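You operate a simulated robot arm through the tools that you are given. There is no shell and no other tool.

You run a simulated two-armed robot. Do the job below in one go: nothing can be reset, and whatever is moved stays where it is left.

TASK
Tip the silver tin into the medium sieve and sift over its tray.
Fine: the tin goes back; the sieve with the coarse leaf ends on the table. Set down upright: tin.

Only the result counts: the job must be done as asked and must still hold three seconds after the hand-in. Knocking over, shifting, dropping, spilling or breaking anything else fails it.

THE ROBOT
Two 7-joint arms with fingered hands on one trunk that stands fixed in place. Base frame: the origin is at the foot of the trunk, x ahead of it, y to its left, z up; the work surface is at about z = 800. Lengths are in mm, angles in degrees, forces in N, time in s.
The left shoulder is at [70, 172, 1252], the right one opposite. Each reaches about 1156 mm from its shoulder. Payload 5 kg a hand.
The tool frame of a hand sits at the grasp point between the pads (the TCP): z along the fingers, y along the line on which they close. The tips reach 43 mm beyond it. The gripper opens to 144 mm; its body begins 50 mm behind the TCP. The gripper is a hand of 5 fingers: y runs from the thumb to the fingers, the wrist lies at [-21, -124, -221] in the tool frame, and closing takes about 1.5 s.
Orientation is told as [roll, pitch, yaw] about the base's x, y, z axes, in that order, counted from this pose: with the fingers straight down and the wrist toward the robot, the tool's x, y and z point along [0, 1, 0], [1, 0, 0] and [0, 0, -1] of the base frame.

THE INTERFACE
- The arms move only by the tool drive_tool. It takes "left_increments", "right_increments" or both (then of equal length, played together; a hand with none holds still); each is a list of rows, each an object (a shift or turn left out is 0, a gripper value left out holds the last) with "rot": the turn, a rotation vector about the tool's x, y, z in degrees, a list of three; "slide": the shift along the tool's x, y, z in m, a list of three. In form: [{"rot": [rx, ry, rz], "slide": [x, y, z]}, ...]. A call has 1 to 20 rows; each row shifts and turns the commanded pose from where the row before left it, along the tool's axes as they then stand. "left_claw" and "right_claw" are, for a hand that has rows, the opening, from 0 (shut) to 1 (fully open), set as the call begins (left out, the last holds). Each row takes 0.2 s and may step no farther than 50 mm and 8.6 degrees from the row before; otherwise, or with a gripper value out of range, the whole call is refused. A pose out of reach is approached as far as the arm can. The call stops where the force on the tool passes 50 N (or 10 N more than at its start, if that is more) or the arm is blocked; 0.2 s more then pass. The fingers move at their own pace (about 45 mm/s each) and stop on an object; they squeeze with about 32 N. The grip force told is the motor's: it shows also when the fingers shut on nothing. Time passes only in rows, and 0.2 s behind the last, so rows that do not move let the fingers close. The reply holds the time, the measured pose of the TCP, the force on the tool along the base axes, the opening and the grip force, in the units named above and with some noise, with the torque about the TCP (base axes, N m) and any sound that the robot's microphone picked up.
- Cameras (640 x 400 px; columns grow to the right, rows downward): "scene" is now at [144, 12.6, 1493.2]; the picture's right is [0.13, -0.99, 0.00], its down [-0.60, -0.08, -0.79] and it looks along [0.79, 0.11, -0.61] (base axes); focal length 309 px, centre (320, 200). "left" rides on the left gripper at [-86, -108, -168] in its tool frame; the picture's right is [-0.80, -0.28, 0.53], its down [0.54, -0.73, 0.42] and it looks along [0.27, 0.63, 0.73] (tool axes); focal length 275 px, centre (320, 200). "right" rides on the right gripper at [86, -108, -168] in its tool frame; the picture's right is [-0.80, 0.28, -0.53], its down [-0.54, -0.73, 0.42] and it looks along [-0.27, 0.63, 0.73] (tool axes); focal length 275 px, centre (320, 200). There is no depth. A picture from a camera that has moved, and an enlarged one, comes with that camera's place and axes in the base frame and with its lens. The place of the scene camera against the robot may be out by one fixed shift of up to 25 mm in any direction.
- capture(camera): a new picture of that camera. The clock stands still meanwhile.
- raise_lower(by): slides the trunk up (or, below 0, down) by that many mm; the arms and the scene camera ride with it, the base frame stays. It gives what a move gives, with no picture.
- curl_fingers(index, middle, ring, little, thumb_bend, thumb_turn, hand): sets how far each is bent, from 0 (flat) to 1 (curled in); at 0.3 the hand is open as for a grip, at 0.7 the pads meet at the TCP. One left out holds its place. A second passes; each finger stops where it meets its share of the squeeze, and holds until it gets a number again. A gripper value or a shape takes the hand back. It gives what a move gives, with no picture; readings hold the bend of each and the force on index, middle, ring, little, thumb and palm. thumb_turn goes from beside the hand (0) to across from the fingers (1), as for a grip.
- set_grasp(shape, hand): the hand has 5 fingers and takes this shape, open, in about a second: jaw (thumb against the fingers, like two jaws); tri (thumb and two fingers); tip (a fingertip pinch); poke (one finger out to press); point (the index stretched); flat (the hand flat); cup (the hand cupped); fist (a fist). The gripper value then closes the fingers along that shape, each until it touches; the sizes above hold for jaw. It gives what a move gives, with no picture.
- head_to(pan, tilt): turns the head with the scene camera to pan (to the left, within 86 degrees either way) and tilt (down, from -29 to 69), counted from straight ahead of the robot. It gives what a move gives.
- close_up(camera, box): a new picture of the part [left, top, right, bottom] of that camera's present view, enlarged. The clock stands still meanwhile.
- hand_in(): hands the job in; it is judged then, once.

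Nothing tells you positions but the pictures and the camera data. Unless the task says otherwise, let go and move clear before handing in.

The tools are called after "Call:" as name(argument=value, ...) on one line, values as JSON. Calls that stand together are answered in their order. drive_tool: Moves the arms, as the interface text tells. Its arguments: {"type":"object","properties":{"left_increments":{"type":"array"},"left_claw":{"type":"number"},"right_increments":{"type":"array"},"right_claw":{"type":"number"}},"required":[]} The other tools are called the same way: raise_lower (by) moves the trunk up or down; set_grasp (shape, hand) gives the hand a shape; curl_fingers (index, middle, ring, little, thumb_bend, thumb_turn, hand) moves the fingers one by one; head_to (pan, tilt) turns the head that bears the scene camera; capture (camera) takes a picture; close_up (camera, box) takes an enlarged picture of a part of a camera's view; hand_in () hands the job in.

At the start:

```text
time: 0.0
left_eef_pos: [734.7, 391.0, 1208.6]
left_tcp_rot: [0.0, 0.1, 0.1]
left_force: [-0.4, 0.6, -0.1]
left_ft_torque: [0.02, 0.01, -0.01]
left_width: 143.5
left_grasp_force: 0.1
left_shape: jaw
left_bend: [0.3, 0.3, 0.3, 0.3, 0.3, 0.98]
left_finger forces: [0.0, 0.0, 0.1, 0.0, 0.0, 0.0]
right_eef_pos: [802.5, -214.9, 1151.4]
right_tcp_rot: [0.1, 0.0, 0.1]
right_force: [0.1, -0.1, 0.4]
right_ft_torque: [0.0, -0.01, -0.04]
right_width: 143.8
right_grasp_force: 0.1
right_shape: jaw
right_bend: [0.3, 0.3, 0.3, 0.3, 0.3, 0.98]
right_finger forces: [0.1, 0.1, 0.0, 0.1, 0.0, 0.1]
trunk travel left (down, up): [-350.0, 590.0]
head pan, tilt (commanded): [7.6, 37.4]
```

scene: 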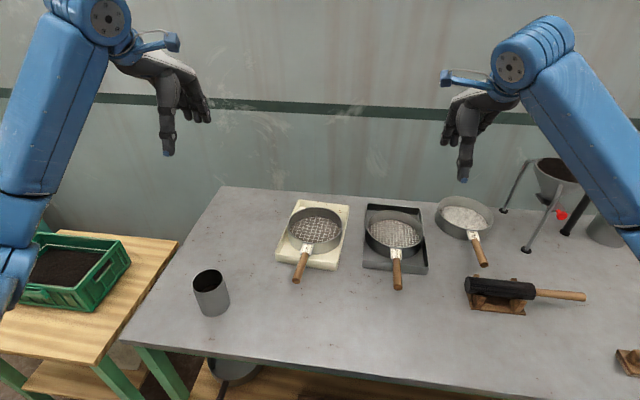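
right: 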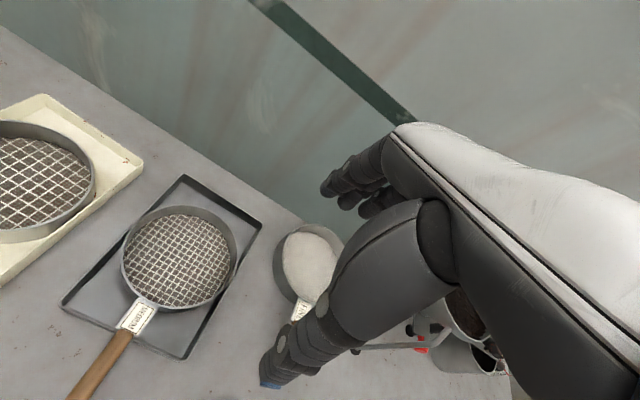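
left: 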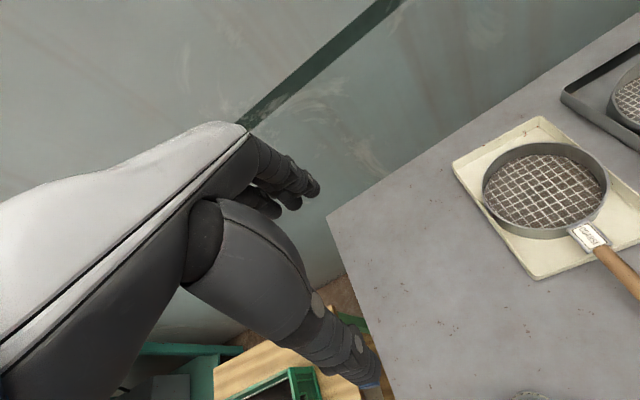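

I see a silver tin at the left front of the table, three sieves (two over trays, one off to the right), a funnel stand, a brush-like thing and a bin on the left. First I'll look closer at the labels and the tin before moving.

Call:
close_up(camera="scene", box=[260, 180, 500, 330])

Call:
close_up(camera="scene", box=[160, 240, 280, 340])

Call:
close_up(camera="right", box=[60, 170, 300, 400])

Call:
close_up(camera="left", box=[440, 100, 640, 300])

Call:
close_up(camera="scene", box=[420, 140, 640, 380])

```text
2.67 times, centred on (380, 255) of scene
camera zoom: at [144.0, 12.6, 1493.2], right [0.13, -0.99, 0.0], down [-0.6, -0.08, -0.79], along [0.79, 0.11, -0.61], focal length 825 px, centre (160, 53)
```

zoom: 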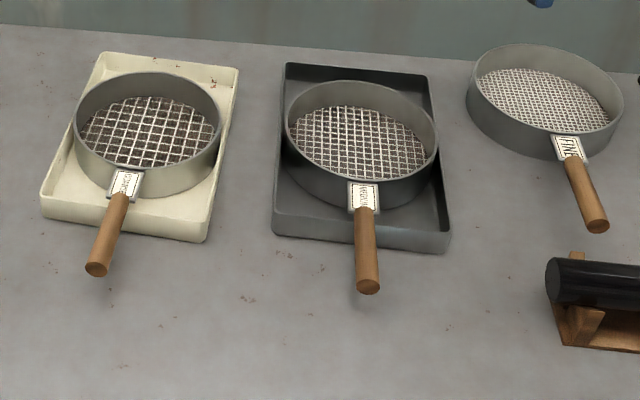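

```text
4.00 times, centred on (220, 290) of scene
camera zoom: at [144.0, 12.6, 1493.2], right [0.13, -0.99, 0.0], down [-0.6, -0.08, -0.79], along [0.79, 0.11, -0.61], focal length 1238 px, centre (720, -160)
```

zoom: 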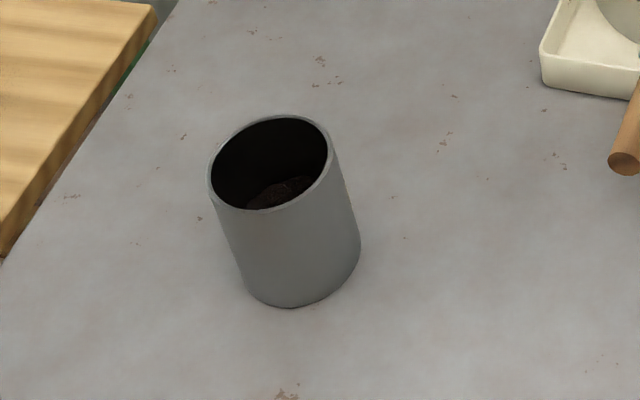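

```text
1.74 times, centred on (180, 285) of right
camera zoom: at [695.8, -129.0, 1319.0], right [0.29, -0.8, 0.53], down [-0.73, -0.54, -0.42], along [0.63, -0.27, -0.73], focal length 479 px, centre (564, 52)
```

zoom: 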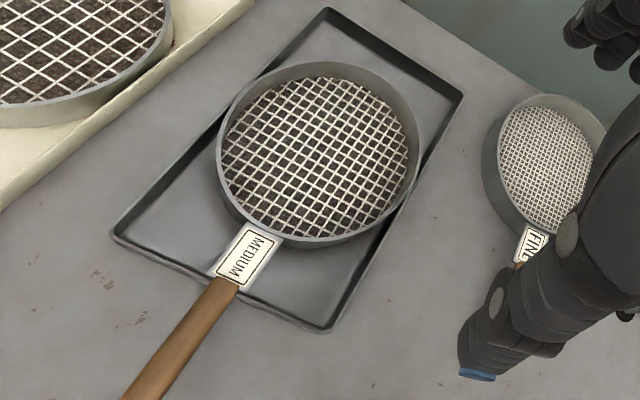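

```text
2.00 times, centred on (540, 200) of left
camera zoom: at [626.2, 305.2, 1377.0], right [-0.28, -0.8, -0.53], down [-0.73, 0.54, -0.42], along [0.63, 0.27, -0.73], focal length 551 px, centre (-120, 200)
```

zoom: 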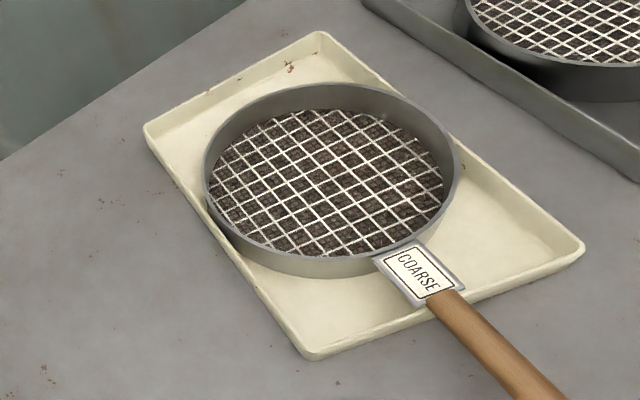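

```text
1.67 times, centred on (530, 260) of scene
camera zoom: at [144.0, 12.6, 1493.2], right [0.13, -0.99, 0.0], down [-0.6, -0.08, -0.79], along [0.79, 0.11, -0.61], focal length 516 px, centre (-30, 100)
```

zoom: 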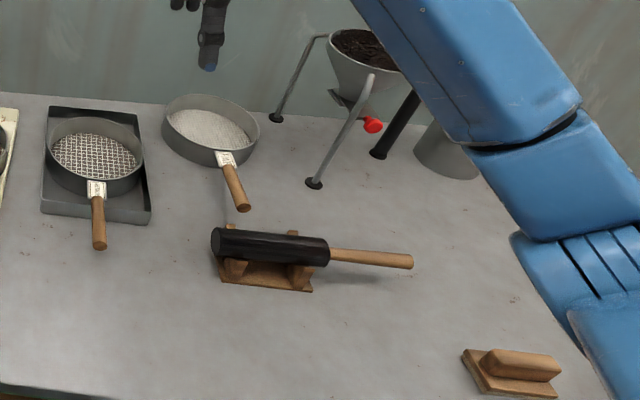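

The medium sieve sits on the dark tray (about x 840, y −120), and the tin with the leaf stands near (577, 342). I'll pull the right arm aside and bring the left hand's camera over the tin to fix its place.

Call:
drive_tool(left_increments=[{"slide": [0, -0.03, 0]}, {"slide": [0, -0.03, 0]}, {"slide": [0, -0.03, 0]}, {"slide": [0, -0.03, 0]}, {"slide": [0, -0.03, 0]}], right_increments=[{"slide": [-0.03, -0.03, 0]}, {"slide": [-0.03, -0.03, 0]}, {"slide": [-0.03, -0.03, 0]}, {"slide": [-0.03, -0.03, 0]}, {"slide": [-0.03, -0.03, 0]}])

Call:
capture(camera="left")

Call:
capture(camera="scene")

Call:
capture(camera="right")

```text
time: 1.2
left_eef_pos: [580.5, 391.0, 1209.1]
left_tcp_rot: [0.1, -0.2, 0.2]
left_force: [-1.7, -0.6, 0.3]
left_ft_torque: [0.0, -0.1, 0.03]
left_width: 143.7
left_grasp_force: 0.0
left_shape: jaw
left_bend: [0.3, 0.3, 0.3, 0.3, 0.3, 0.98]
left_finger forces: [0.1, 0.1, 0.1, 0.1, 0.0, 0.1]
right_eef_pos: [650.4, -364.7, 1153.6]
right_tcp_rot: [0.0, -0.3, 0.1]
right_force: [-1.2, -0.1, 0.4]
right_ft_torque: [-0.03, -0.11, -0.01]
right_width: 143.8
right_grasp_force: 0.1
right_shape: jaw
right_bend: [0.3, 0.3, 0.3, 0.3, 0.3, 0.98]
right_finger forces: [0.0, 0.0, 0.1, 0.1, 0.0, 0.0]
trunk travel left (down, up): [-350.0, 590.0]
head pan, tilt (commanded): [7.6, 37.4]
```

```text
taken
camera left: at [471.3, 304.7, 1376.8], right [-0.28, -0.8, -0.54], down [-0.73, 0.54, -0.42], along [0.63, 0.27, -0.73], focal length 275 px, centre (320, 200)
```

left: 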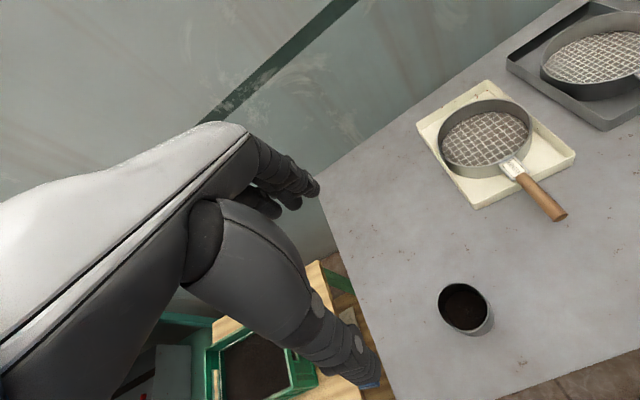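

```text
taken
camera scene: at [140.2, 11.4, 1493.7], right [0.13, -0.99, 0.0], down [-0.6, -0.08, -0.8], along [0.79, 0.11, -0.61], focal length 309 px, centre (320, 200)
```

scene: 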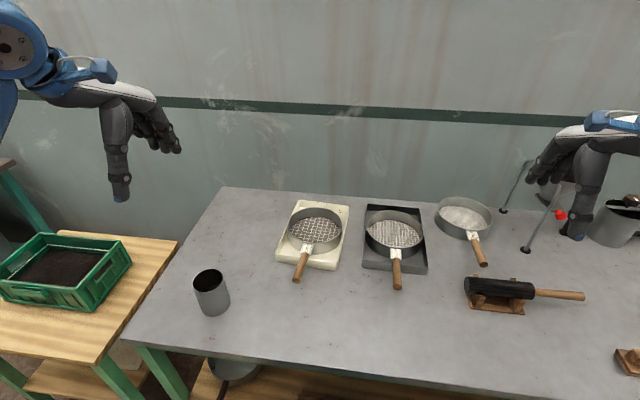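

```text
taken
camera right: at [540.9, -279.7, 1319.0], right [0.28, -0.8, 0.53], down [-0.72, -0.54, -0.43], along [0.63, -0.27, -0.73], focal length 275 px, centre (320, 200)
```

right: 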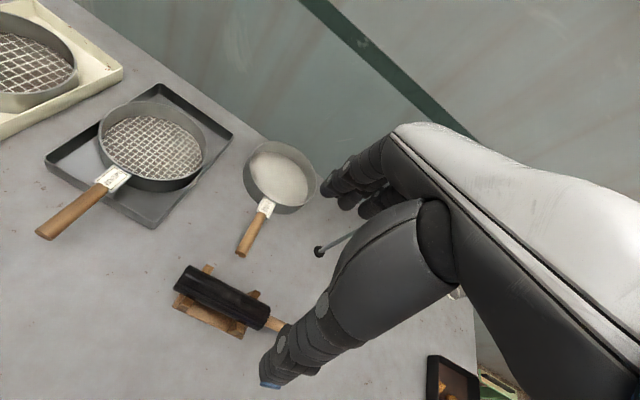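

The tin is now in the left wrist camera's view. I'll enlarge it to measure its rim and base.

Call:
close_up(camera="left", box=[410, 260, 530, 360])

Call:
close_up(camera="right", box=[20, 70, 260, 250])

Call:
close_up(camera="left", box=[400, 0, 640, 240])

```text
4.00 times, centred on (470, 310) of left
camera zoom: at [471.3, 304.7, 1376.8], right [-0.28, -0.8, -0.54], down [-0.73, 0.54, -0.42], along [0.63, 0.27, -0.73], focal length 1101 px, centre (-280, -240)
```

zoom: 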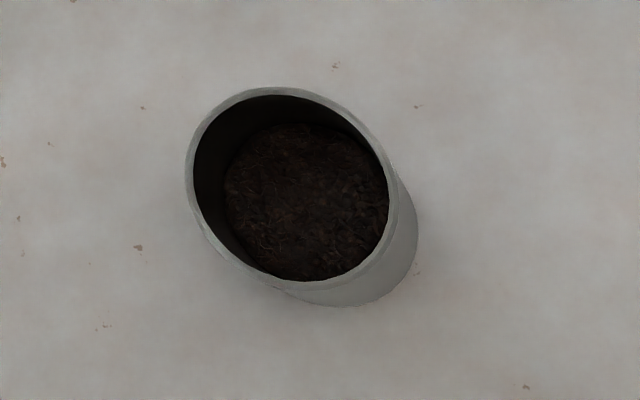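

```text
2.22 times, centred on (140, 160) of right
camera zoom: at [540.9, -279.7, 1319.0], right [0.28, -0.8, 0.53], down [-0.72, -0.54, -0.43], along [0.63, -0.27, -0.73], focal length 612 px, centre (720, 289)
```

zoom: 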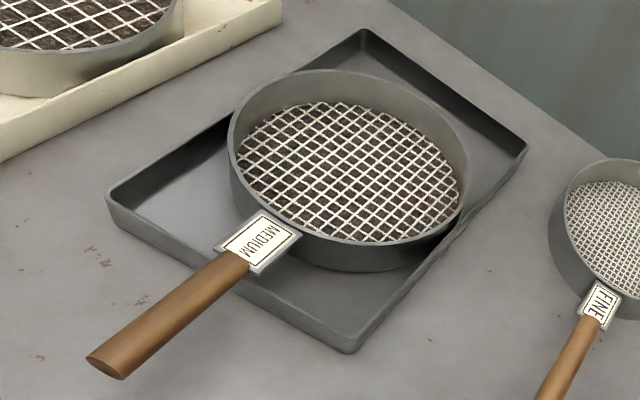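

```text
1.67 times, centred on (520, 120) of left
camera zoom: at [471.3, 304.7, 1376.8], right [-0.28, -0.8, -0.54], down [-0.73, 0.54, -0.42], along [0.63, 0.27, -0.73], focal length 459 px, centre (-13, 333)
```

zoom: 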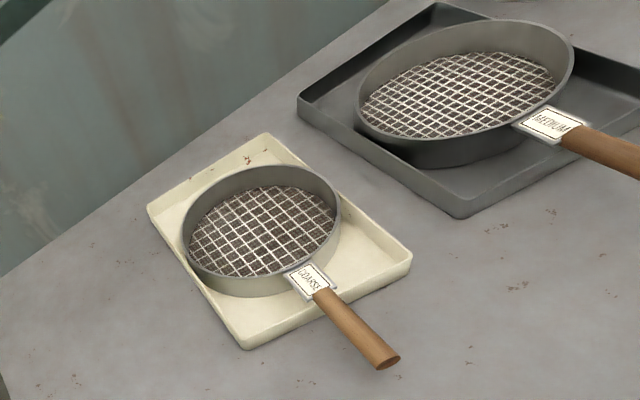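

Tin's centre is about (552, 331) and its rim about z 890–895. I need to know how wide the finger stack is before choosing a side grip, so I look closely at the hand.

Call:
close_up(camera="scene", box=[20, 40, 200, 220])

Call:
close_up(camera="scene", box=[480, 90, 640, 260])

```text
2.22 times, centred on (110, 130) of scene
camera zoom: at [140.2, 11.4, 1493.7], right [0.13, -0.99, 0.0], down [-0.6, -0.08, -0.8], along [0.79, 0.11, -0.61], focal length 688 px, centre (787, 356)
```

zoom: 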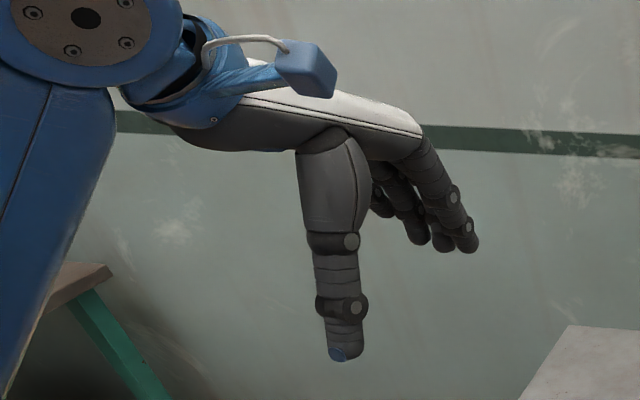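

```text
2.35 times, centred on (560, 175) of scene
camera zoom: at [140.2, 11.4, 1493.7], right [0.13, -0.99, 0.0], down [-0.6, -0.08, -0.8], along [0.79, 0.11, -0.61], focal length 728 px, centre (-245, 259)
```

zoom: 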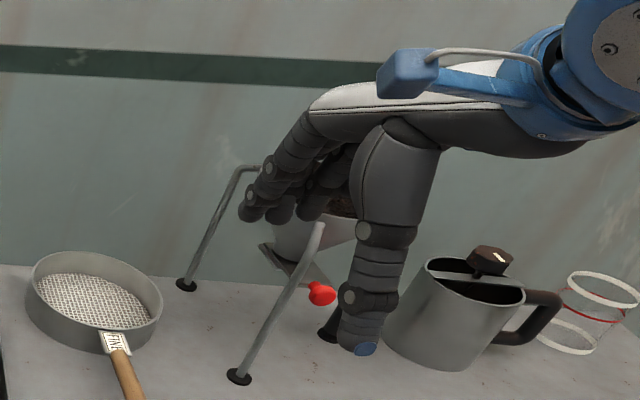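

The fingers sit mostly to one side of the thumb, so a full four-finger side grip would cover the tin's lip. I'll try the "tri" shape, and turn the left hand to a side-grasp orientation in free air to look at it.

Call:
set_grasp(hand="left", shape="tri")

Call:
close_up(camera="scene", box=[20, 40, 200, 220])

Call:
capture(camera="left")

```text
time: 2.1
left_eef_pos: [584.2, 391.9, 1206.9]
left_tcp_rot: [0.0, -0.1, 0.1]
left_force: [0.5, 0.5, -0.8]
left_ft_torque: [0.0, 0.0, 0.0]
left_width: 143.7
left_grasp_force: 0.1
left_shape: tri
left_bend: [0.3, 0.3, 0.99, 0.99, 0.3, 0.98]
left_finger forces: [0.0, 0.0, 0.1, 0.1, 0.0, 0.0]
right_eef_pos: [653.3, -363.7, 1150.5]
right_tcp_rot: [0.0, 0.0, 0.1]
right_force: [0.2, 0.2, -0.2]
right_ft_torque: [-0.01, 0.01, 0.01]
right_width: 143.5
right_grasp_force: 0.2
right_shape: jaw
right_bend: [0.3, 0.3, 0.3, 0.3, 0.3, 0.98]
right_finger forces: [0.1, 0.0, 0.0, 0.1, 0.1, 0.1]
trunk travel left (down, up): [-350.0, 590.0]
head pan, tilt (commanded): [7.6, 37.4]
```

```text
2.22 times, centred on (110, 130) of scene
camera zoom: at [144.1, 12.6, 1493.2], right [0.13, -0.99, 0.0], down [-0.6, -0.08, -0.79], along [0.79, 0.11, -0.61], focal length 688 px, centre (787, 356)
```

zoom: 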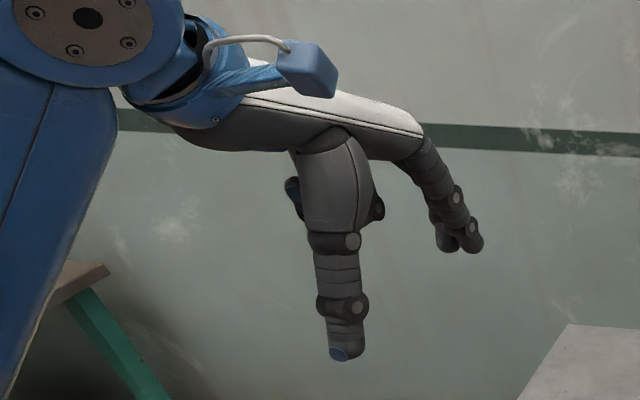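

```text
taken
camera left: at [475.7, 305.5, 1374.9], right [-0.28, -0.8, -0.53], down [-0.73, 0.54, -0.42], along [0.63, 0.27, -0.73], focal length 275 px, centre (320, 200)
```

left: 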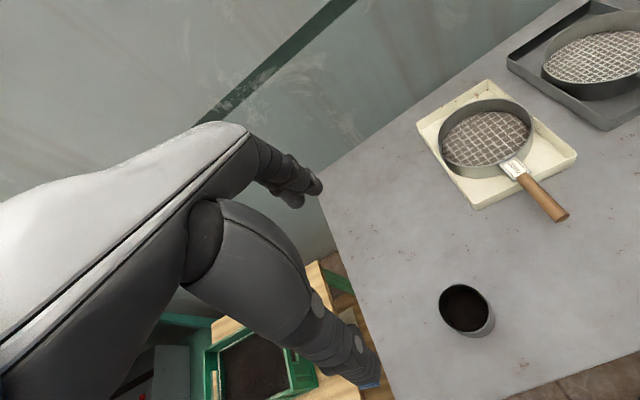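

Now it's clear: the palm faces along tool z, with the index finger on the inner side, so a roll of −60° gives a natural side grasp with the thumb near and the fingers beyond the tin, leaving the lip free for tipping to the right. I turn the left hand in free air and look.

Call:
drive_tool(left_increments=[{"rot": [0, -8.57, 0]}, {"rot": [0, -8.57, 0]}, {"rot": [0, -8.57, 0]}, {"rot": [0, -8.57, 0]}, {"rot": [0, -8.57, 0]}, {"rot": [0, -8.57, 0]}, {"rot": [0, -8.57, 0]}, {"rot": [0, 0, 0]}])

Call:
capture(camera="scene")

Call:
capture(camera="left")

```text
time: 3.9
left_eef_pos: [584.3, 392.3, 1209.2]
left_tcp_rot: [-60.0, 0.0, 0.1]
left_force: [0.2, -0.5, 0.4]
left_ft_torque: [0.06, 0.03, 0.02]
left_width: 143.7
left_grasp_force: 0.0
left_shape: tri
left_bend: [0.3, 0.3, 0.99, 0.99, 0.3, 0.98]
left_finger forces: [0.0, 0.1, 0.1, 0.0, 0.1, 0.0]
right_eef_pos: [654.0, -364.1, 1151.1]
right_tcp_rot: [0.0, -0.1, 0.1]
right_force: [-0.1, 0.3, -0.5]
right_ft_torque: [-0.02, 0.02, 0.02]
right_width: 143.7
right_grasp_force: 0.0
right_shape: jaw
right_bend: [0.3, 0.3, 0.3, 0.3, 0.3, 0.98]
right_finger forces: [0.0, 0.1, 0.1, 0.0, 0.1, 0.0]
trunk travel left (down, up): [-350.0, 590.0]
head pan, tilt (commanded): [7.6, 37.4]
```

```text
taken
camera scene: at [143.7, 12.2, 1493.3], right [0.13, -0.99, 0.0], down [-0.6, -0.08, -0.79], along [0.79, 0.11, -0.61], focal length 309 px, centre (320, 200)
```

scene: 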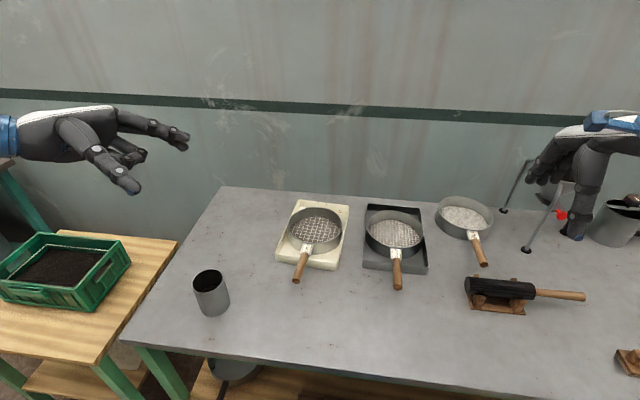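

```text
taken
camera left: at [475.3, 493.4, 1367.6], right [-0.28, -0.86, 0.42], down [-0.73, -0.1, -0.68], along [0.63, -0.5, -0.6], focal length 275 px, centre (320, 200)
```

left: 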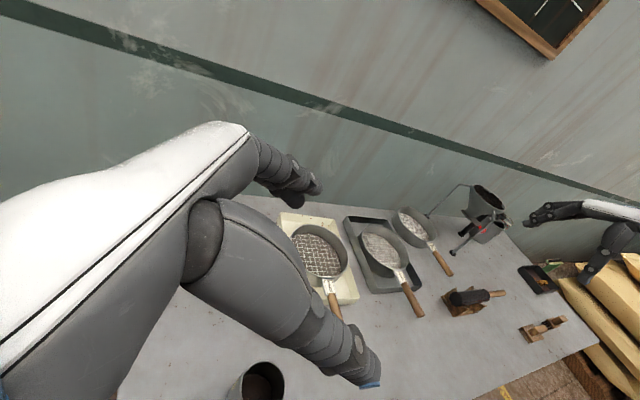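

The roll worked and the posture is comfortable. Next I bring the left hand down to a spot left of and above the tin (around 552, 461, 923) and look again.

Call:
drive_tool(left_increments=[{"slide": [0.0403, -0.0046, 0.0119]}, {"slide": [0.0403, -0.0046, 0.0119]}, {"slide": [0.0403, -0.0046, 0.0119]}, {"slide": [0.0403, -0.0046, 0.0119]}, {"slide": [0.0403, -0.0046, 0.0119]}, {"slide": [0.0403, -0.0046, 0.0119]}, {"slide": [0.0403, -0.0046, 0.0119]}, {"slide": [0, 0, 0]}])

Call:
capture(camera="left")

Call:
close_up(camera="scene", box=[60, 160, 300, 360])

Call:
capture(camera="scene")

```text
time: 5.7
left_eef_pos: [554.4, 456.9, 924.5]
left_tcp_rot: [-59.9, 0.0, 0.1]
left_force: [-1.0, -0.8, 0.7]
left_ft_torque: [-0.01, 0.0, 0.04]
left_width: 143.7
left_grasp_force: 0.1
left_shape: tri
left_bend: [0.3, 0.3, 0.99, 0.99, 0.3, 0.98]
left_finger forces: [0.0, 0.1, 0.1, 0.0, 0.0, 0.0]
right_eef_pos: [652.8, -364.2, 1150.9]
right_tcp_rot: [0.0, 0.0, 0.1]
right_force: [-0.2, -0.4, -0.4]
right_ft_torque: [0.0, 0.0, 0.02]
right_width: 143.6
right_grasp_force: 0.0
right_shape: jaw
right_bend: [0.3, 0.3, 0.3, 0.3, 0.3, 0.98]
right_finger forces: [0.1, 0.0, 0.0, 0.0, 0.0, 0.0]
trunk travel left (down, up): [-350.0, 590.0]
head pan, tilt (commanded): [7.6, 37.4]
```

```text
taken
camera left: at [445.8, 559.1, 1082.8], right [-0.28, -0.86, 0.42], down [-0.73, -0.1, -0.68], along [0.63, -0.5, -0.6], focal length 275 px, centre (320, 200)
```

left: 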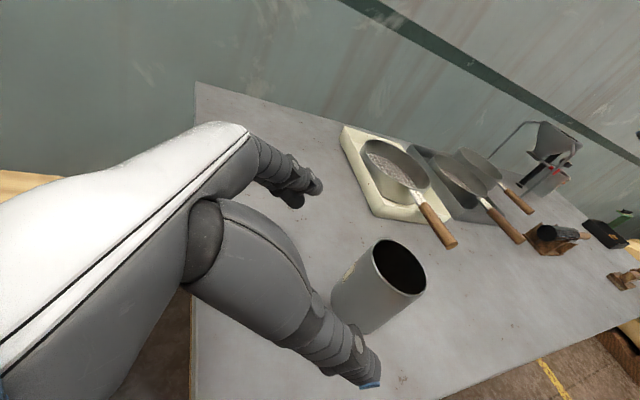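

```text
2.00 times, centred on (180, 260) of scene
camera zoom: at [143.6, 12.1, 1493.3], right [0.13, -0.99, 0.0], down [-0.6, -0.08, -0.79], along [0.79, 0.11, -0.61], focal length 619 px, centre (600, 80)
```

zoom: 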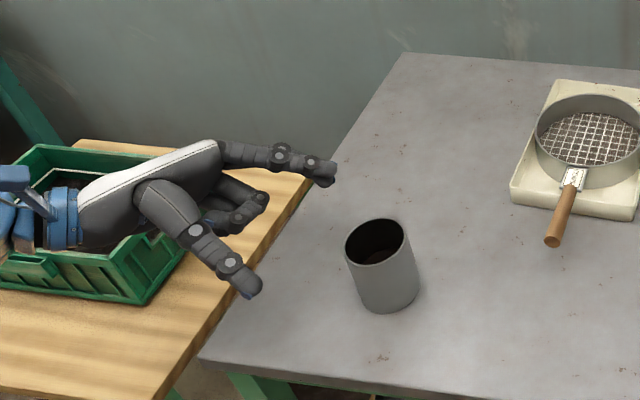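

```text
taken
camera scene: at [143.6, 12.1, 1493.3], right [0.13, -0.99, 0.0], down [-0.6, -0.08, -0.79], along [0.79, 0.11, -0.61], focal length 309 px, centre (320, 200)
```

scene: 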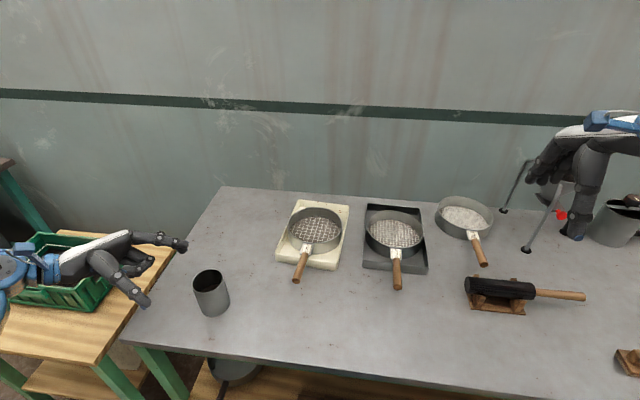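

The hand is poised left of the tin. The forearm passes over the green crate in the picture, so before going lower I check how much clearance there is.

Call:
head_to(pan=40, tilt=45)

Call:
capture(camera="scene")

```text
time: 6.7
left_eef_pos: [555.3, 456.8, 923.9]
left_tcp_rot: [-60.0, 0.0, 0.2]
left_force: [0.8, 0.2, -0.3]
left_ft_torque: [0.04, 0.0, -0.02]
left_width: 143.7
left_grasp_force: 0.1
left_shape: tri
left_bend: [0.3, 0.3, 0.99, 0.99, 0.3, 0.98]
left_finger forces: [0.1, 0.0, 0.1, 0.0, 0.0, 0.0]
right_eef_pos: [652.6, -364.8, 1151.0]
right_tcp_rot: [0.0, 0.1, 0.1]
right_force: [0.4, -0.1, -0.4]
right_ft_torque: [-0.03, -0.01, -0.01]
right_width: 143.7
right_grasp_force: 0.0
right_shape: jaw
right_bend: [0.3, 0.3, 0.3, 0.3, 0.3, 0.98]
right_finger forces: [0.1, 0.0, 0.1, 0.0, 0.0, 0.0]
trunk travel left (down, up): [-350.0, 590.0]
head pan, tilt (commanded): [40.0, 45.0]
```

```text
taken
camera scene: at [120.2, 53.2, 1482.2], right [0.64, -0.77, 0.0], down [-0.54, -0.45, -0.71], along [0.54, 0.45, -0.71], focal length 309 px, centre (320, 200)
```

scene: 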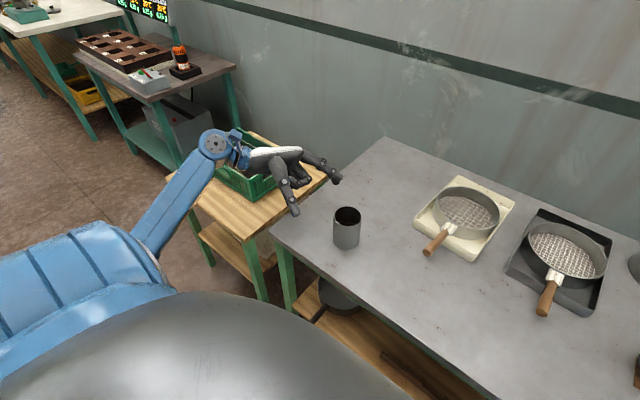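

Call:
close_up(camera="scene", box=[130, 100, 370, 320])

```text
1.82 times, centred on (250, 210) of scene
camera zoom: at [120.2, 53.2, 1482.2], right [0.64, -0.77, 0.0], down [-0.54, -0.45, -0.71], along [0.54, 0.45, -0.71], focal length 563 px, centre (447, 182)
```

zoom: 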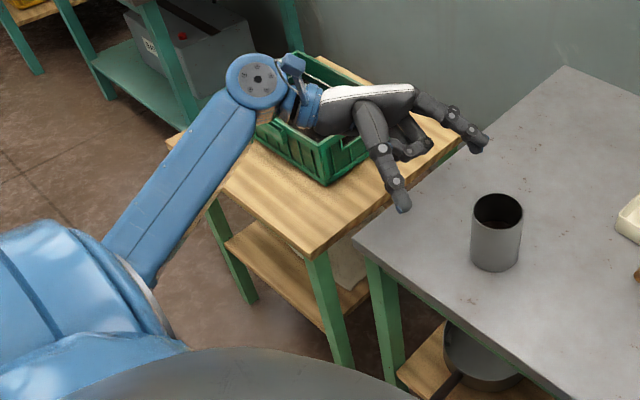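

The bench is low (top near z 500), so the crate is well below the arm. Now a close look at the tin from the left wrist camera for an accurate fix.

Call:
close_up(camera="left", box=[310, 220, 450, 350])

Call:
close_up(camera="scene", box=[310, 190, 390, 260])

```text
3.08 times, centred on (380, 285) of left
camera zoom: at [446.0, 559.2, 1082.8], right [-0.28, -0.86, 0.42], down [-0.73, -0.1, -0.68], along [0.63, -0.5, -0.6], focal length 847 px, centre (135, -62)
```

zoom: 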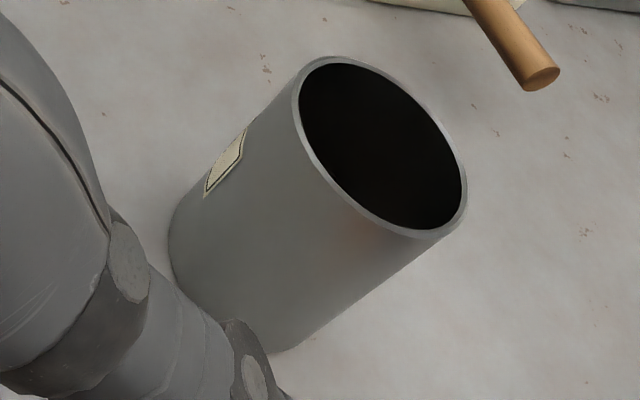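

```text
5.71 times, centred on (350, 225) of scene
camera zoom: at [120.2, 53.2, 1482.2], right [0.64, -0.77, 0.0], down [-0.54, -0.45, -0.71], along [0.54, 0.45, -0.71], focal length 1768 px, centre (149, 57)
```

zoom: 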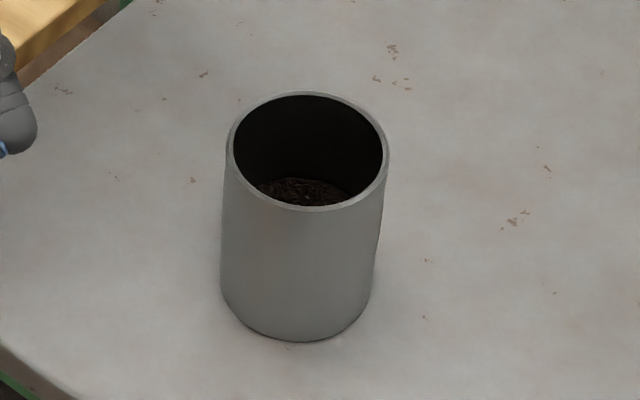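

The tin's rim centre is at about (555, 331, 892), diameter ≈ 74. I advance the open tri grip around it, partway first, then look.

Call:
drive_tool(left_increments=[{"slide": [0.0015, 0, 0.02]}, {"slide": [0.0015, 0, 0.02]}, {"slide": [0.0015, 0, 0.02]}, {"slide": [0.0015, 0, 0.02]}, {"slide": [0.0015, 0, 0.02]}, {"slide": [0, 0, 0]}])

Call:
capture(camera="left")

Call:
close_up(camera="scene", box=[250, 120, 410, 270])

```text
time: 8.1
left_eef_pos: [551.8, 377.0, 863.4]
left_tcp_rot: [-60.0, -0.1, 0.1]
left_force: [-0.2, 0.7, -0.6]
left_ft_torque: [-0.01, 0.02, 0.01]
left_width: 143.6
left_grasp_force: 0.1
left_shape: tri
left_bend: [0.3, 0.3, 0.99, 0.99, 0.3, 0.98]
left_finger forces: [0.0, 0.0, 0.0, 0.0, 0.1, 0.0]
right_eef_pos: [653.3, -363.5, 1150.2]
right_tcp_rot: [0.0, 0.0, 0.1]
right_force: [0.2, 0.4, 0.3]
right_ft_torque: [-0.01, 0.04, -0.03]
right_width: 143.8
right_grasp_force: 0.0
right_shape: jaw
right_bend: [0.3, 0.3, 0.3, 0.3, 0.3, 0.98]
right_finger forces: [0.0, 0.1, 0.0, 0.0, 0.0, 0.0]
trunk travel left (down, up): [-350.0, 590.0]
head pan, tilt (commanded): [40.0, 45.0]
```

```text
taken
camera left: at [443.0, 478.4, 1023.5], right [-0.28, -0.86, 0.42], down [-0.73, -0.1, -0.68], along [0.63, -0.5, -0.6], focal length 275 px, centre (320, 200)
```

left: 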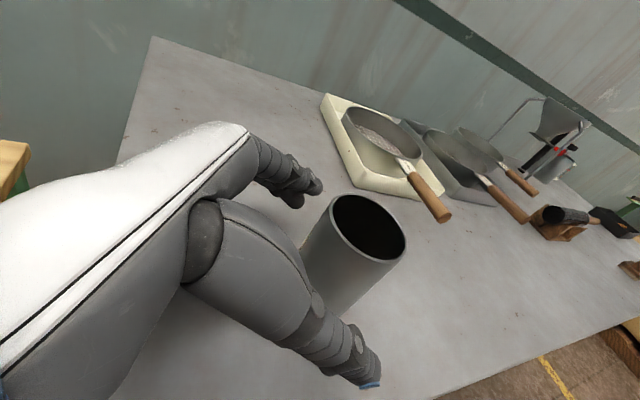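

```text
2.67 times, centred on (330, 195) of scene
camera zoom: at [120.2, 53.5, 1482.1], right [0.64, -0.77, 0.0], down [-0.54, -0.45, -0.71], along [0.54, 0.45, -0.71], focal length 825 px, centre (293, 213)
```

zoom: 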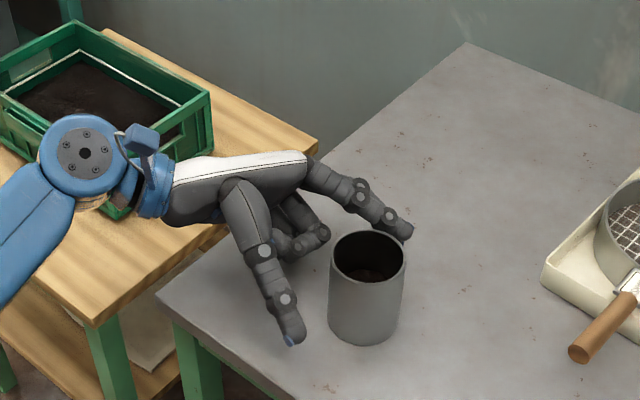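

Clearances look good on both sides. I advance the last 50 mm and then check before closing.

Call:
drive_tool(left_increments=[{"slide": [-0.0015, 0.001, 0.0168]}, {"slide": [-0.0015, 0.001, 0.0168]}, {"slide": [-0.0015, 0.001, 0.0168]}, {"slide": [0, 0, 0]}])

Call:
capture(camera="left")

Call:
close_up(camera="scene", box=[270, 140, 410, 270])

```text
time: 9.1
left_eef_pos: [557.5, 331.8, 847.1]
left_tcp_rot: [-60.0, -0.3, 0.1]
left_force: [1.1, 6.3, 12.1]
left_ft_torque: [1.03, -0.37, 0.08]
left_width: 143.6
left_grasp_force: 0.0
left_shape: tri
left_bend: [0.3, 0.3, 0.99, 0.99, 0.3, 0.98]
left_finger forces: [0.0, 0.0, 0.0, 12.4, 0.0, 0.0]
right_eef_pos: [651.9, -363.8, 1151.3]
right_tcp_rot: [0.1, 0.1, 0.1]
right_force: [-0.4, 0.0, 0.5]
right_ft_torque: [-0.02, 0.0, 0.0]
right_width: 143.7
right_grasp_force: 0.0
right_shape: jaw
right_bend: [0.3, 0.3, 0.3, 0.3, 0.3, 0.98]
right_finger forces: [0.0, 0.0, 0.0, 0.0, 0.0, 0.0]
trunk travel left (down, up): [-350.0, 590.0]
head pan, tilt (commanded): [40.0, 45.0]
```

```text
taken
camera left: at [446.4, 434.2, 1005.4], right [-0.28, -0.86, 0.42], down [-0.72, -0.1, -0.68], along [0.63, -0.5, -0.6], focal length 275 px, centre (320, 200)
```

left: 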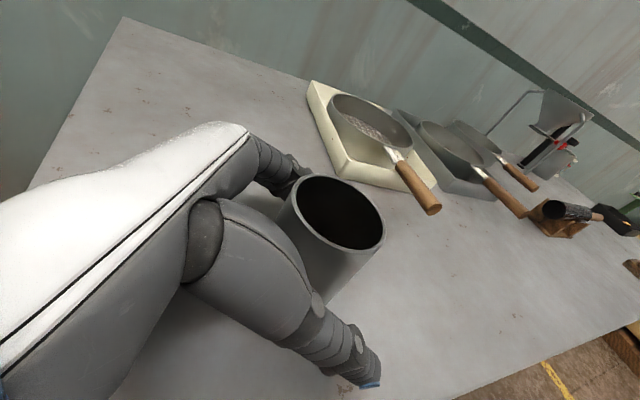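

```text
3.08 times, centred on (340, 205) of scene
camera zoom: at [119.3, 53.6, 1482.4], right [0.64, -0.77, 0.0], down [-0.54, -0.46, -0.71], along [0.54, 0.45, -0.71], focal length 952 px, centre (258, 185)
```

zoom: 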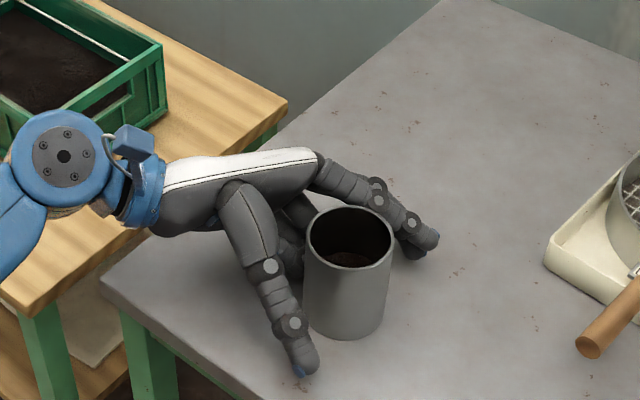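

The curled little finger met the table (12 N), the tin hasn't moved. I back off, then stretch ring and little flat so they stay above the table.

Call:
drive_tool(left_increments=[{"slide": [-0.012, 0, -0.004]}, {"slide": [-0.008, 0, -0.02]}, {"slide": [0, 0, -0.025]}, {"slide": [0, 0, -0.025]}, {"slide": [0, 0, 0]}])

Call:
curl_fingers(hand="left", ring=0, little=0, index=0.3, middle=0.3, thumb_bend=0.3)

Call:
capture(camera="left")

Call:
close_up(camera="scene", box=[250, 120, 410, 270])

```text
time: 10.3
left_eef_pos: [555.4, 385.4, 900.1]
left_tcp_rot: [-60.1, 0.0, 0.1]
left_force: [0.3, 0.3, 0.5]
left_ft_torque: [0.02, -0.01, 0.01]
left_width: 143.9
left_grasp_force: 0.0
left_shape: tri
left_bend: [0.3, 0.3, 0.99, 0.99, 0.3, 0.98]
left_finger forces: [0.0, 0.1, 0.0, 0.1, 0.0, 0.1]
right_eef_pos: [654.2, -364.2, 1151.3]
right_tcp_rot: [0.0, 0.0, 0.2]
right_force: [0.4, -0.4, -0.5]
right_ft_torque: [0.01, 0.02, 0.02]
right_width: 143.8
right_grasp_force: 0.1
right_shape: jaw
right_bend: [0.3, 0.3, 0.3, 0.3, 0.3, 0.98]
right_finger forces: [0.1, 0.1, 0.0, 0.1, 0.0, 0.0]
trunk travel left (down, up): [-350.0, 590.0]
head pan, tilt (commanded): [40.0, 45.0]
```

```text
time: 11.3
left_eef_pos: [555.3, 384.6, 900.2]
left_tcp_rot: [-60.0, 0.0, 0.1]
left_force: [0.2, 0.0, -0.1]
left_ft_torque: [0.01, -0.02, 0.02]
left_width: 149.7
left_grasp_force: 0.0
left_shape: fingers
left_bend: [0.3, 0.3, 0.0, 0.0, 0.3, 0.98]
left_finger forces: [0.0, 0.0, 0.0, 0.0, 0.0, 0.0]
right_eef_pos: [653.9, -364.5, 1151.0]
right_tcp_rot: [0.0, 0.0, 0.1]
right_force: [-0.1, -0.3, 0.2]
right_ft_torque: [-0.02, -0.02, 0.02]
right_width: 143.9
right_grasp_force: 0.1
right_shape: jaw
right_bend: [0.3, 0.3, 0.3, 0.3, 0.3, 0.98]
right_finger forces: [0.0, 0.0, 0.0, 0.0, 0.1, 0.1]
trunk travel left (down, up): [-350.0, 590.0]
head pan, tilt (commanded): [40.0, 45.0]
```

```text
taken
camera left: at [445.7, 486.7, 1058.5], right [-0.28, -0.86, 0.42], down [-0.73, -0.1, -0.68], along [0.63, -0.5, -0.6], focal length 275 px, centre (320, 200)
```

left: 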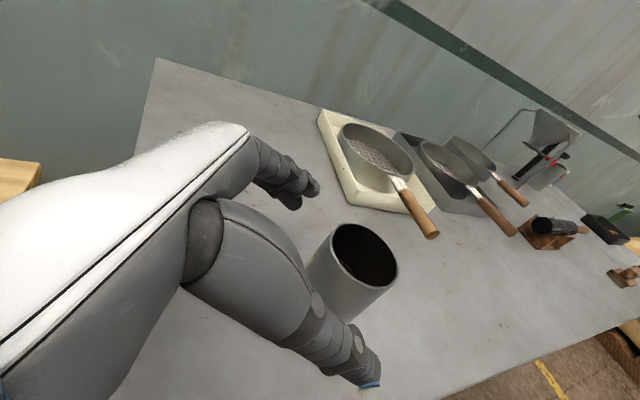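

```text
2.67 times, centred on (330, 195) of scene
camera zoom: at [120.3, 53.3, 1482.1], right [0.64, -0.77, 0.0], down [-0.54, -0.45, -0.71], along [0.54, 0.45, -0.71], focal length 825 px, centre (293, 213)
```

zoom: 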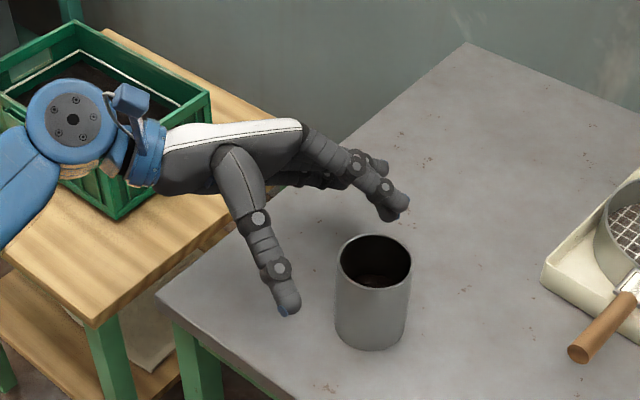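

Call:
close_up(camera="left", box=[290, 200, 420, 330])

```text
3.08 times, centred on (355, 265) of left
camera zoom: at [445.7, 486.7, 1058.5], right [-0.28, -0.86, 0.42], down [-0.73, -0.1, -0.68], along [0.63, -0.5, -0.6], focal length 847 px, centre (212, 0)
```

zoom: 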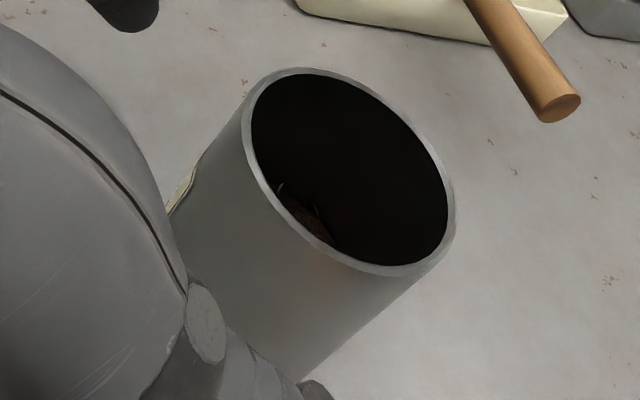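

The tin got nudged about 8 mm toward −y (now at ≈ (554, 323)); I'll set it back at its original spot later. Re-approaching now with ring and little flat.

Call:
drive_tool(left_increments=[{"slide": [0.0026, 0, 0.0156]}, {"slide": [0.0026, 0, 0.0156]}, {"slide": [0.0026, 0, 0.0156]}, {"slide": [0.0026, 0, 0.0156]}, {"slide": [0, 0, 0]}])

Call:
capture(camera="left")

Call:
close_up(camera="scene", box=[270, 140, 410, 270])

```text
time: 12.5
left_eef_pos: [551.9, 338.5, 857.5]
left_tcp_rot: [-60.0, 0.0, 0.1]
left_force: [-1.0, 1.2, 4.1]
left_ft_torque: [0.32, -0.33, 0.28]
left_width: 149.9
left_grasp_force: 1.7
left_shape: fingers
left_bend: [0.3, 0.3, 0.0, 0.0, 0.3, 0.98]
left_finger forces: [0.1, 0.0, 0.0, 3.5, 0.1, 0.0]
right_eef_pos: [653.1, -364.6, 1152.0]
right_tcp_rot: [0.0, 0.1, 0.2]
right_force: [-0.2, -0.2, -0.4]
right_ft_torque: [-0.02, -0.01, -0.01]
right_width: 143.7
right_grasp_force: 0.0
right_shape: jaw
right_bend: [0.3, 0.3, 0.3, 0.3, 0.3, 0.98]
right_finger forces: [0.0, 0.0, 0.0, 0.0, 0.0, 0.0]
trunk travel left (down, up): [-350.0, 590.0]
head pan, tilt (commanded): [40.0, 45.0]
```

```text
taken
camera left: at [443.4, 439.9, 1017.4], right [-0.28, -0.86, 0.42], down [-0.72, -0.1, -0.68], along [0.63, -0.5, -0.6], focal length 275 px, centre (320, 200)
```

left: 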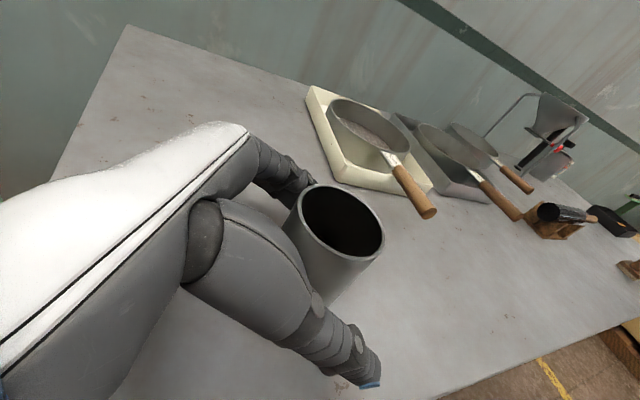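

```text
3.08 times, centred on (340, 205) of scene
camera zoom: at [119.9, 53.5, 1482.2], right [0.64, -0.77, 0.0], down [-0.54, -0.45, -0.71], along [0.54, 0.45, -0.71], focal length 952 px, centre (258, 185)
```

zoom: 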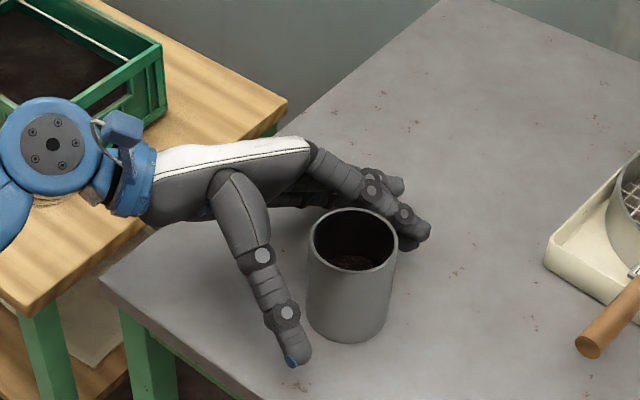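

The flat little finger grazes the table at this height too, so I'll grip a little higher (TCP about z 864), which still leaves index and middle on the tin wall. Adjusting.

Call:
drive_tool(left_increments=[{"slide": [-0.008, 0, -0.002]}, {"slide": [-0.004, 0.002, 0.006]}, {"slide": [0, 0, 0.005]}, {"slide": [0, 0, 0]}])

Call:
capture(camera="left")

Call:
close_up(camera="scene", box=[270, 140, 410, 270])

```text
time: 13.5
left_eef_pos: [557.5, 324.0, 866.4]
left_tcp_rot: [-60.0, -0.1, 0.1]
left_force: [-0.1, 0.5, 0.6]
left_ft_torque: [0.01, -0.03, -0.01]
left_width: 149.5
left_grasp_force: 0.1
left_shape: fingers
left_bend: [0.3, 0.3, 0.0, 0.0, 0.3, 0.98]
left_finger forces: [0.0, 0.0, 0.0, 0.0, 0.0, 0.0]
right_eef_pos: [653.4, -364.9, 1150.2]
right_tcp_rot: [0.0, 0.0, 0.2]
right_force: [0.3, 0.7, -0.5]
right_ft_torque: [0.03, 0.0, -0.02]
right_width: 143.9
right_grasp_force: 0.0
right_shape: jaw
right_bend: [0.3, 0.3, 0.3, 0.3, 0.3, 0.98]
right_finger forces: [0.1, 0.0, 0.0, 0.0, 0.1, 0.0]
trunk travel left (down, up): [-350.0, 590.0]
head pan, tilt (commanded): [40.0, 45.0]
```

```text
taken
camera left: at [447.7, 425.3, 1024.4], right [-0.28, -0.86, 0.42], down [-0.73, -0.1, -0.68], along [0.63, -0.5, -0.6], focal length 275 px, centre (320, 200)
```

left: 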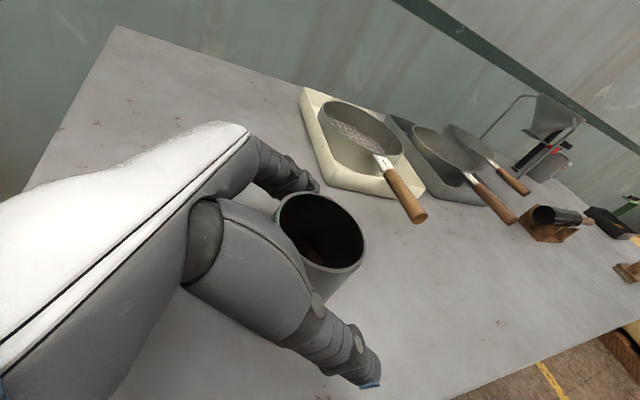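

```text
3.08 times, centred on (340, 205) of scene
camera zoom: at [120.2, 53.3, 1482.1], right [0.64, -0.77, 0.0], down [-0.54, -0.45, -0.71], along [0.54, 0.45, -0.71], focal length 952 px, centre (258, 185)
```

zoom: 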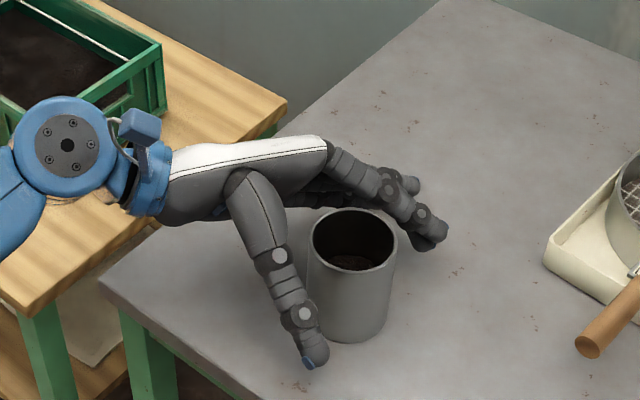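

Index tip is at about z 869 and the thumb opposite, both on the tin wall with the rim clear. Closing index, middle and thumb.

Call:
curl_fingers(hand="left", index=0.75, middle=0.75, thumb_bend=0.75)

Call:
capture(camera="left")

Call:
close_up(camera="scene", box=[270, 140, 410, 270])

```text
time: 14.5
left_eef_pos: [556.7, 322.2, 865.8]
left_tcp_rot: [-60.0, 0.0, 0.2]
left_force: [0.1, 0.6, -0.5]
left_ft_torque: [0.0, 0.0, -0.01]
left_width: 45.4
left_grasp_force: 31.1
left_shape: fingers
left_bend: [0.74, 0.58, 0.0, 0.0, 0.67, 0.96]
left_finger forces: [19.5, 12.4, 0.1, 0.1, 31.2, 0.0]
right_eef_pos: [653.1, -363.5, 1151.1]
right_tcp_rot: [-0.1, 0.0, 0.1]
right_force: [0.2, -0.3, -0.1]
right_ft_torque: [0.02, 0.03, 0.0]
right_width: 143.8
right_grasp_force: 0.1
right_shape: jaw
right_bend: [0.3, 0.3, 0.3, 0.3, 0.3, 0.98]
right_finger forces: [0.0, 0.0, 0.0, 0.0, 0.0, 0.0]
trunk travel left (down, up): [-350.0, 590.0]
head pan, tilt (commanded): [40.0, 45.0]
```

```text
taken
camera left: at [447.7, 425.5, 1024.3], right [-0.28, -0.86, 0.42], down [-0.73, -0.1, -0.68], along [0.63, -0.5, -0.6], focal length 275 px, centre (320, 200)
```

left: 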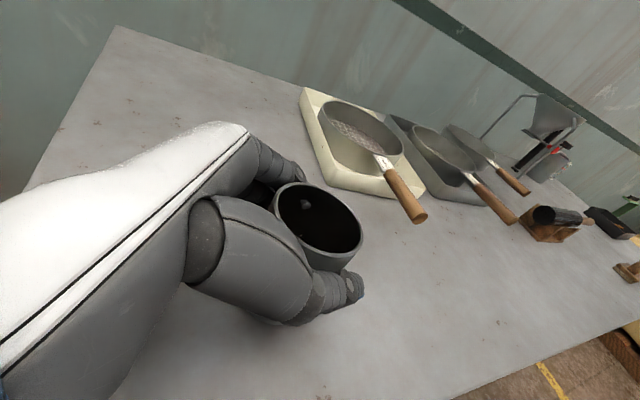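

```text
3.08 times, centred on (340, 205) of scene
camera zoom: at [120.3, 53.4, 1482.1], right [0.64, -0.77, 0.0], down [-0.54, -0.45, -0.71], along [0.54, 0.45, -0.71], focal length 952 px, centre (258, 185)
```

zoom: 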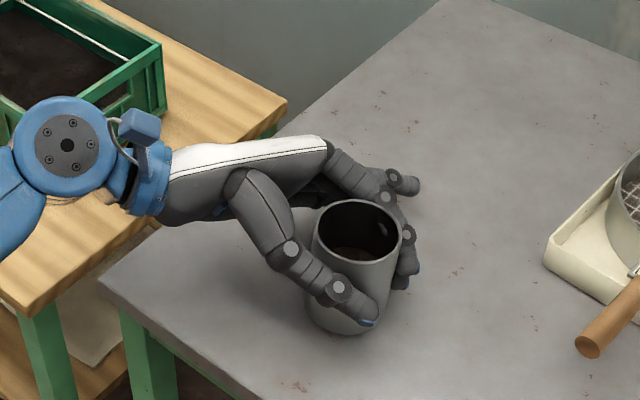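

Call:
close_up(camera="left", box=[240, 150, 380, 310])

Call:
close_up(camera="scene", box=[315, 170, 385, 240])

```text
2.50 times, centred on (310, 230) of left
camera zoom: at [447.7, 425.5, 1024.3], right [-0.28, -0.86, 0.42], down [-0.73, -0.1, -0.68], along [0.63, -0.5, -0.6], focal length 688 px, centre (345, 125)
```

zoom: 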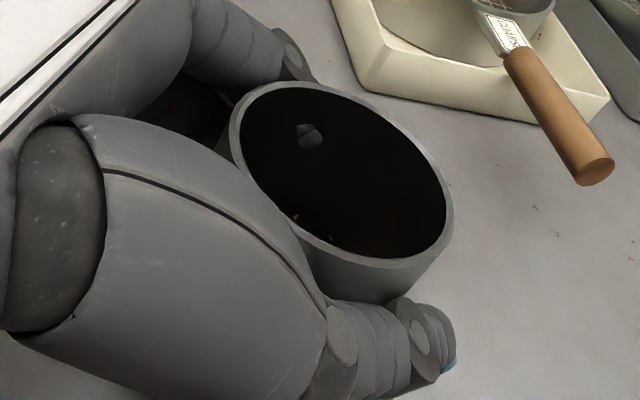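

```text
5.71 times, centred on (350, 205) of scene
camera zoom: at [120.3, 53.4, 1482.1], right [0.64, -0.77, 0.0], down [-0.54, -0.45, -0.71], along [0.54, 0.45, -0.71], focal length 1768 px, centre (149, 171)
```

zoom: 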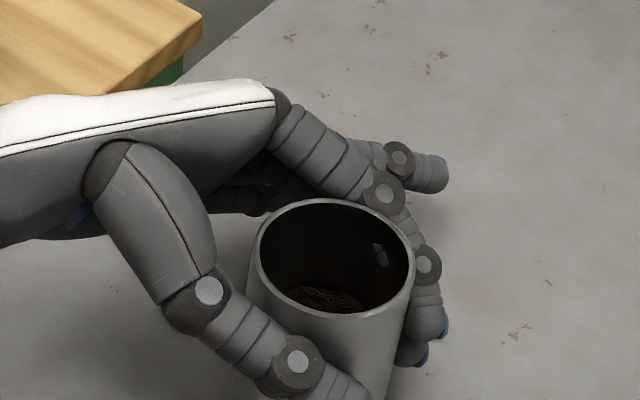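

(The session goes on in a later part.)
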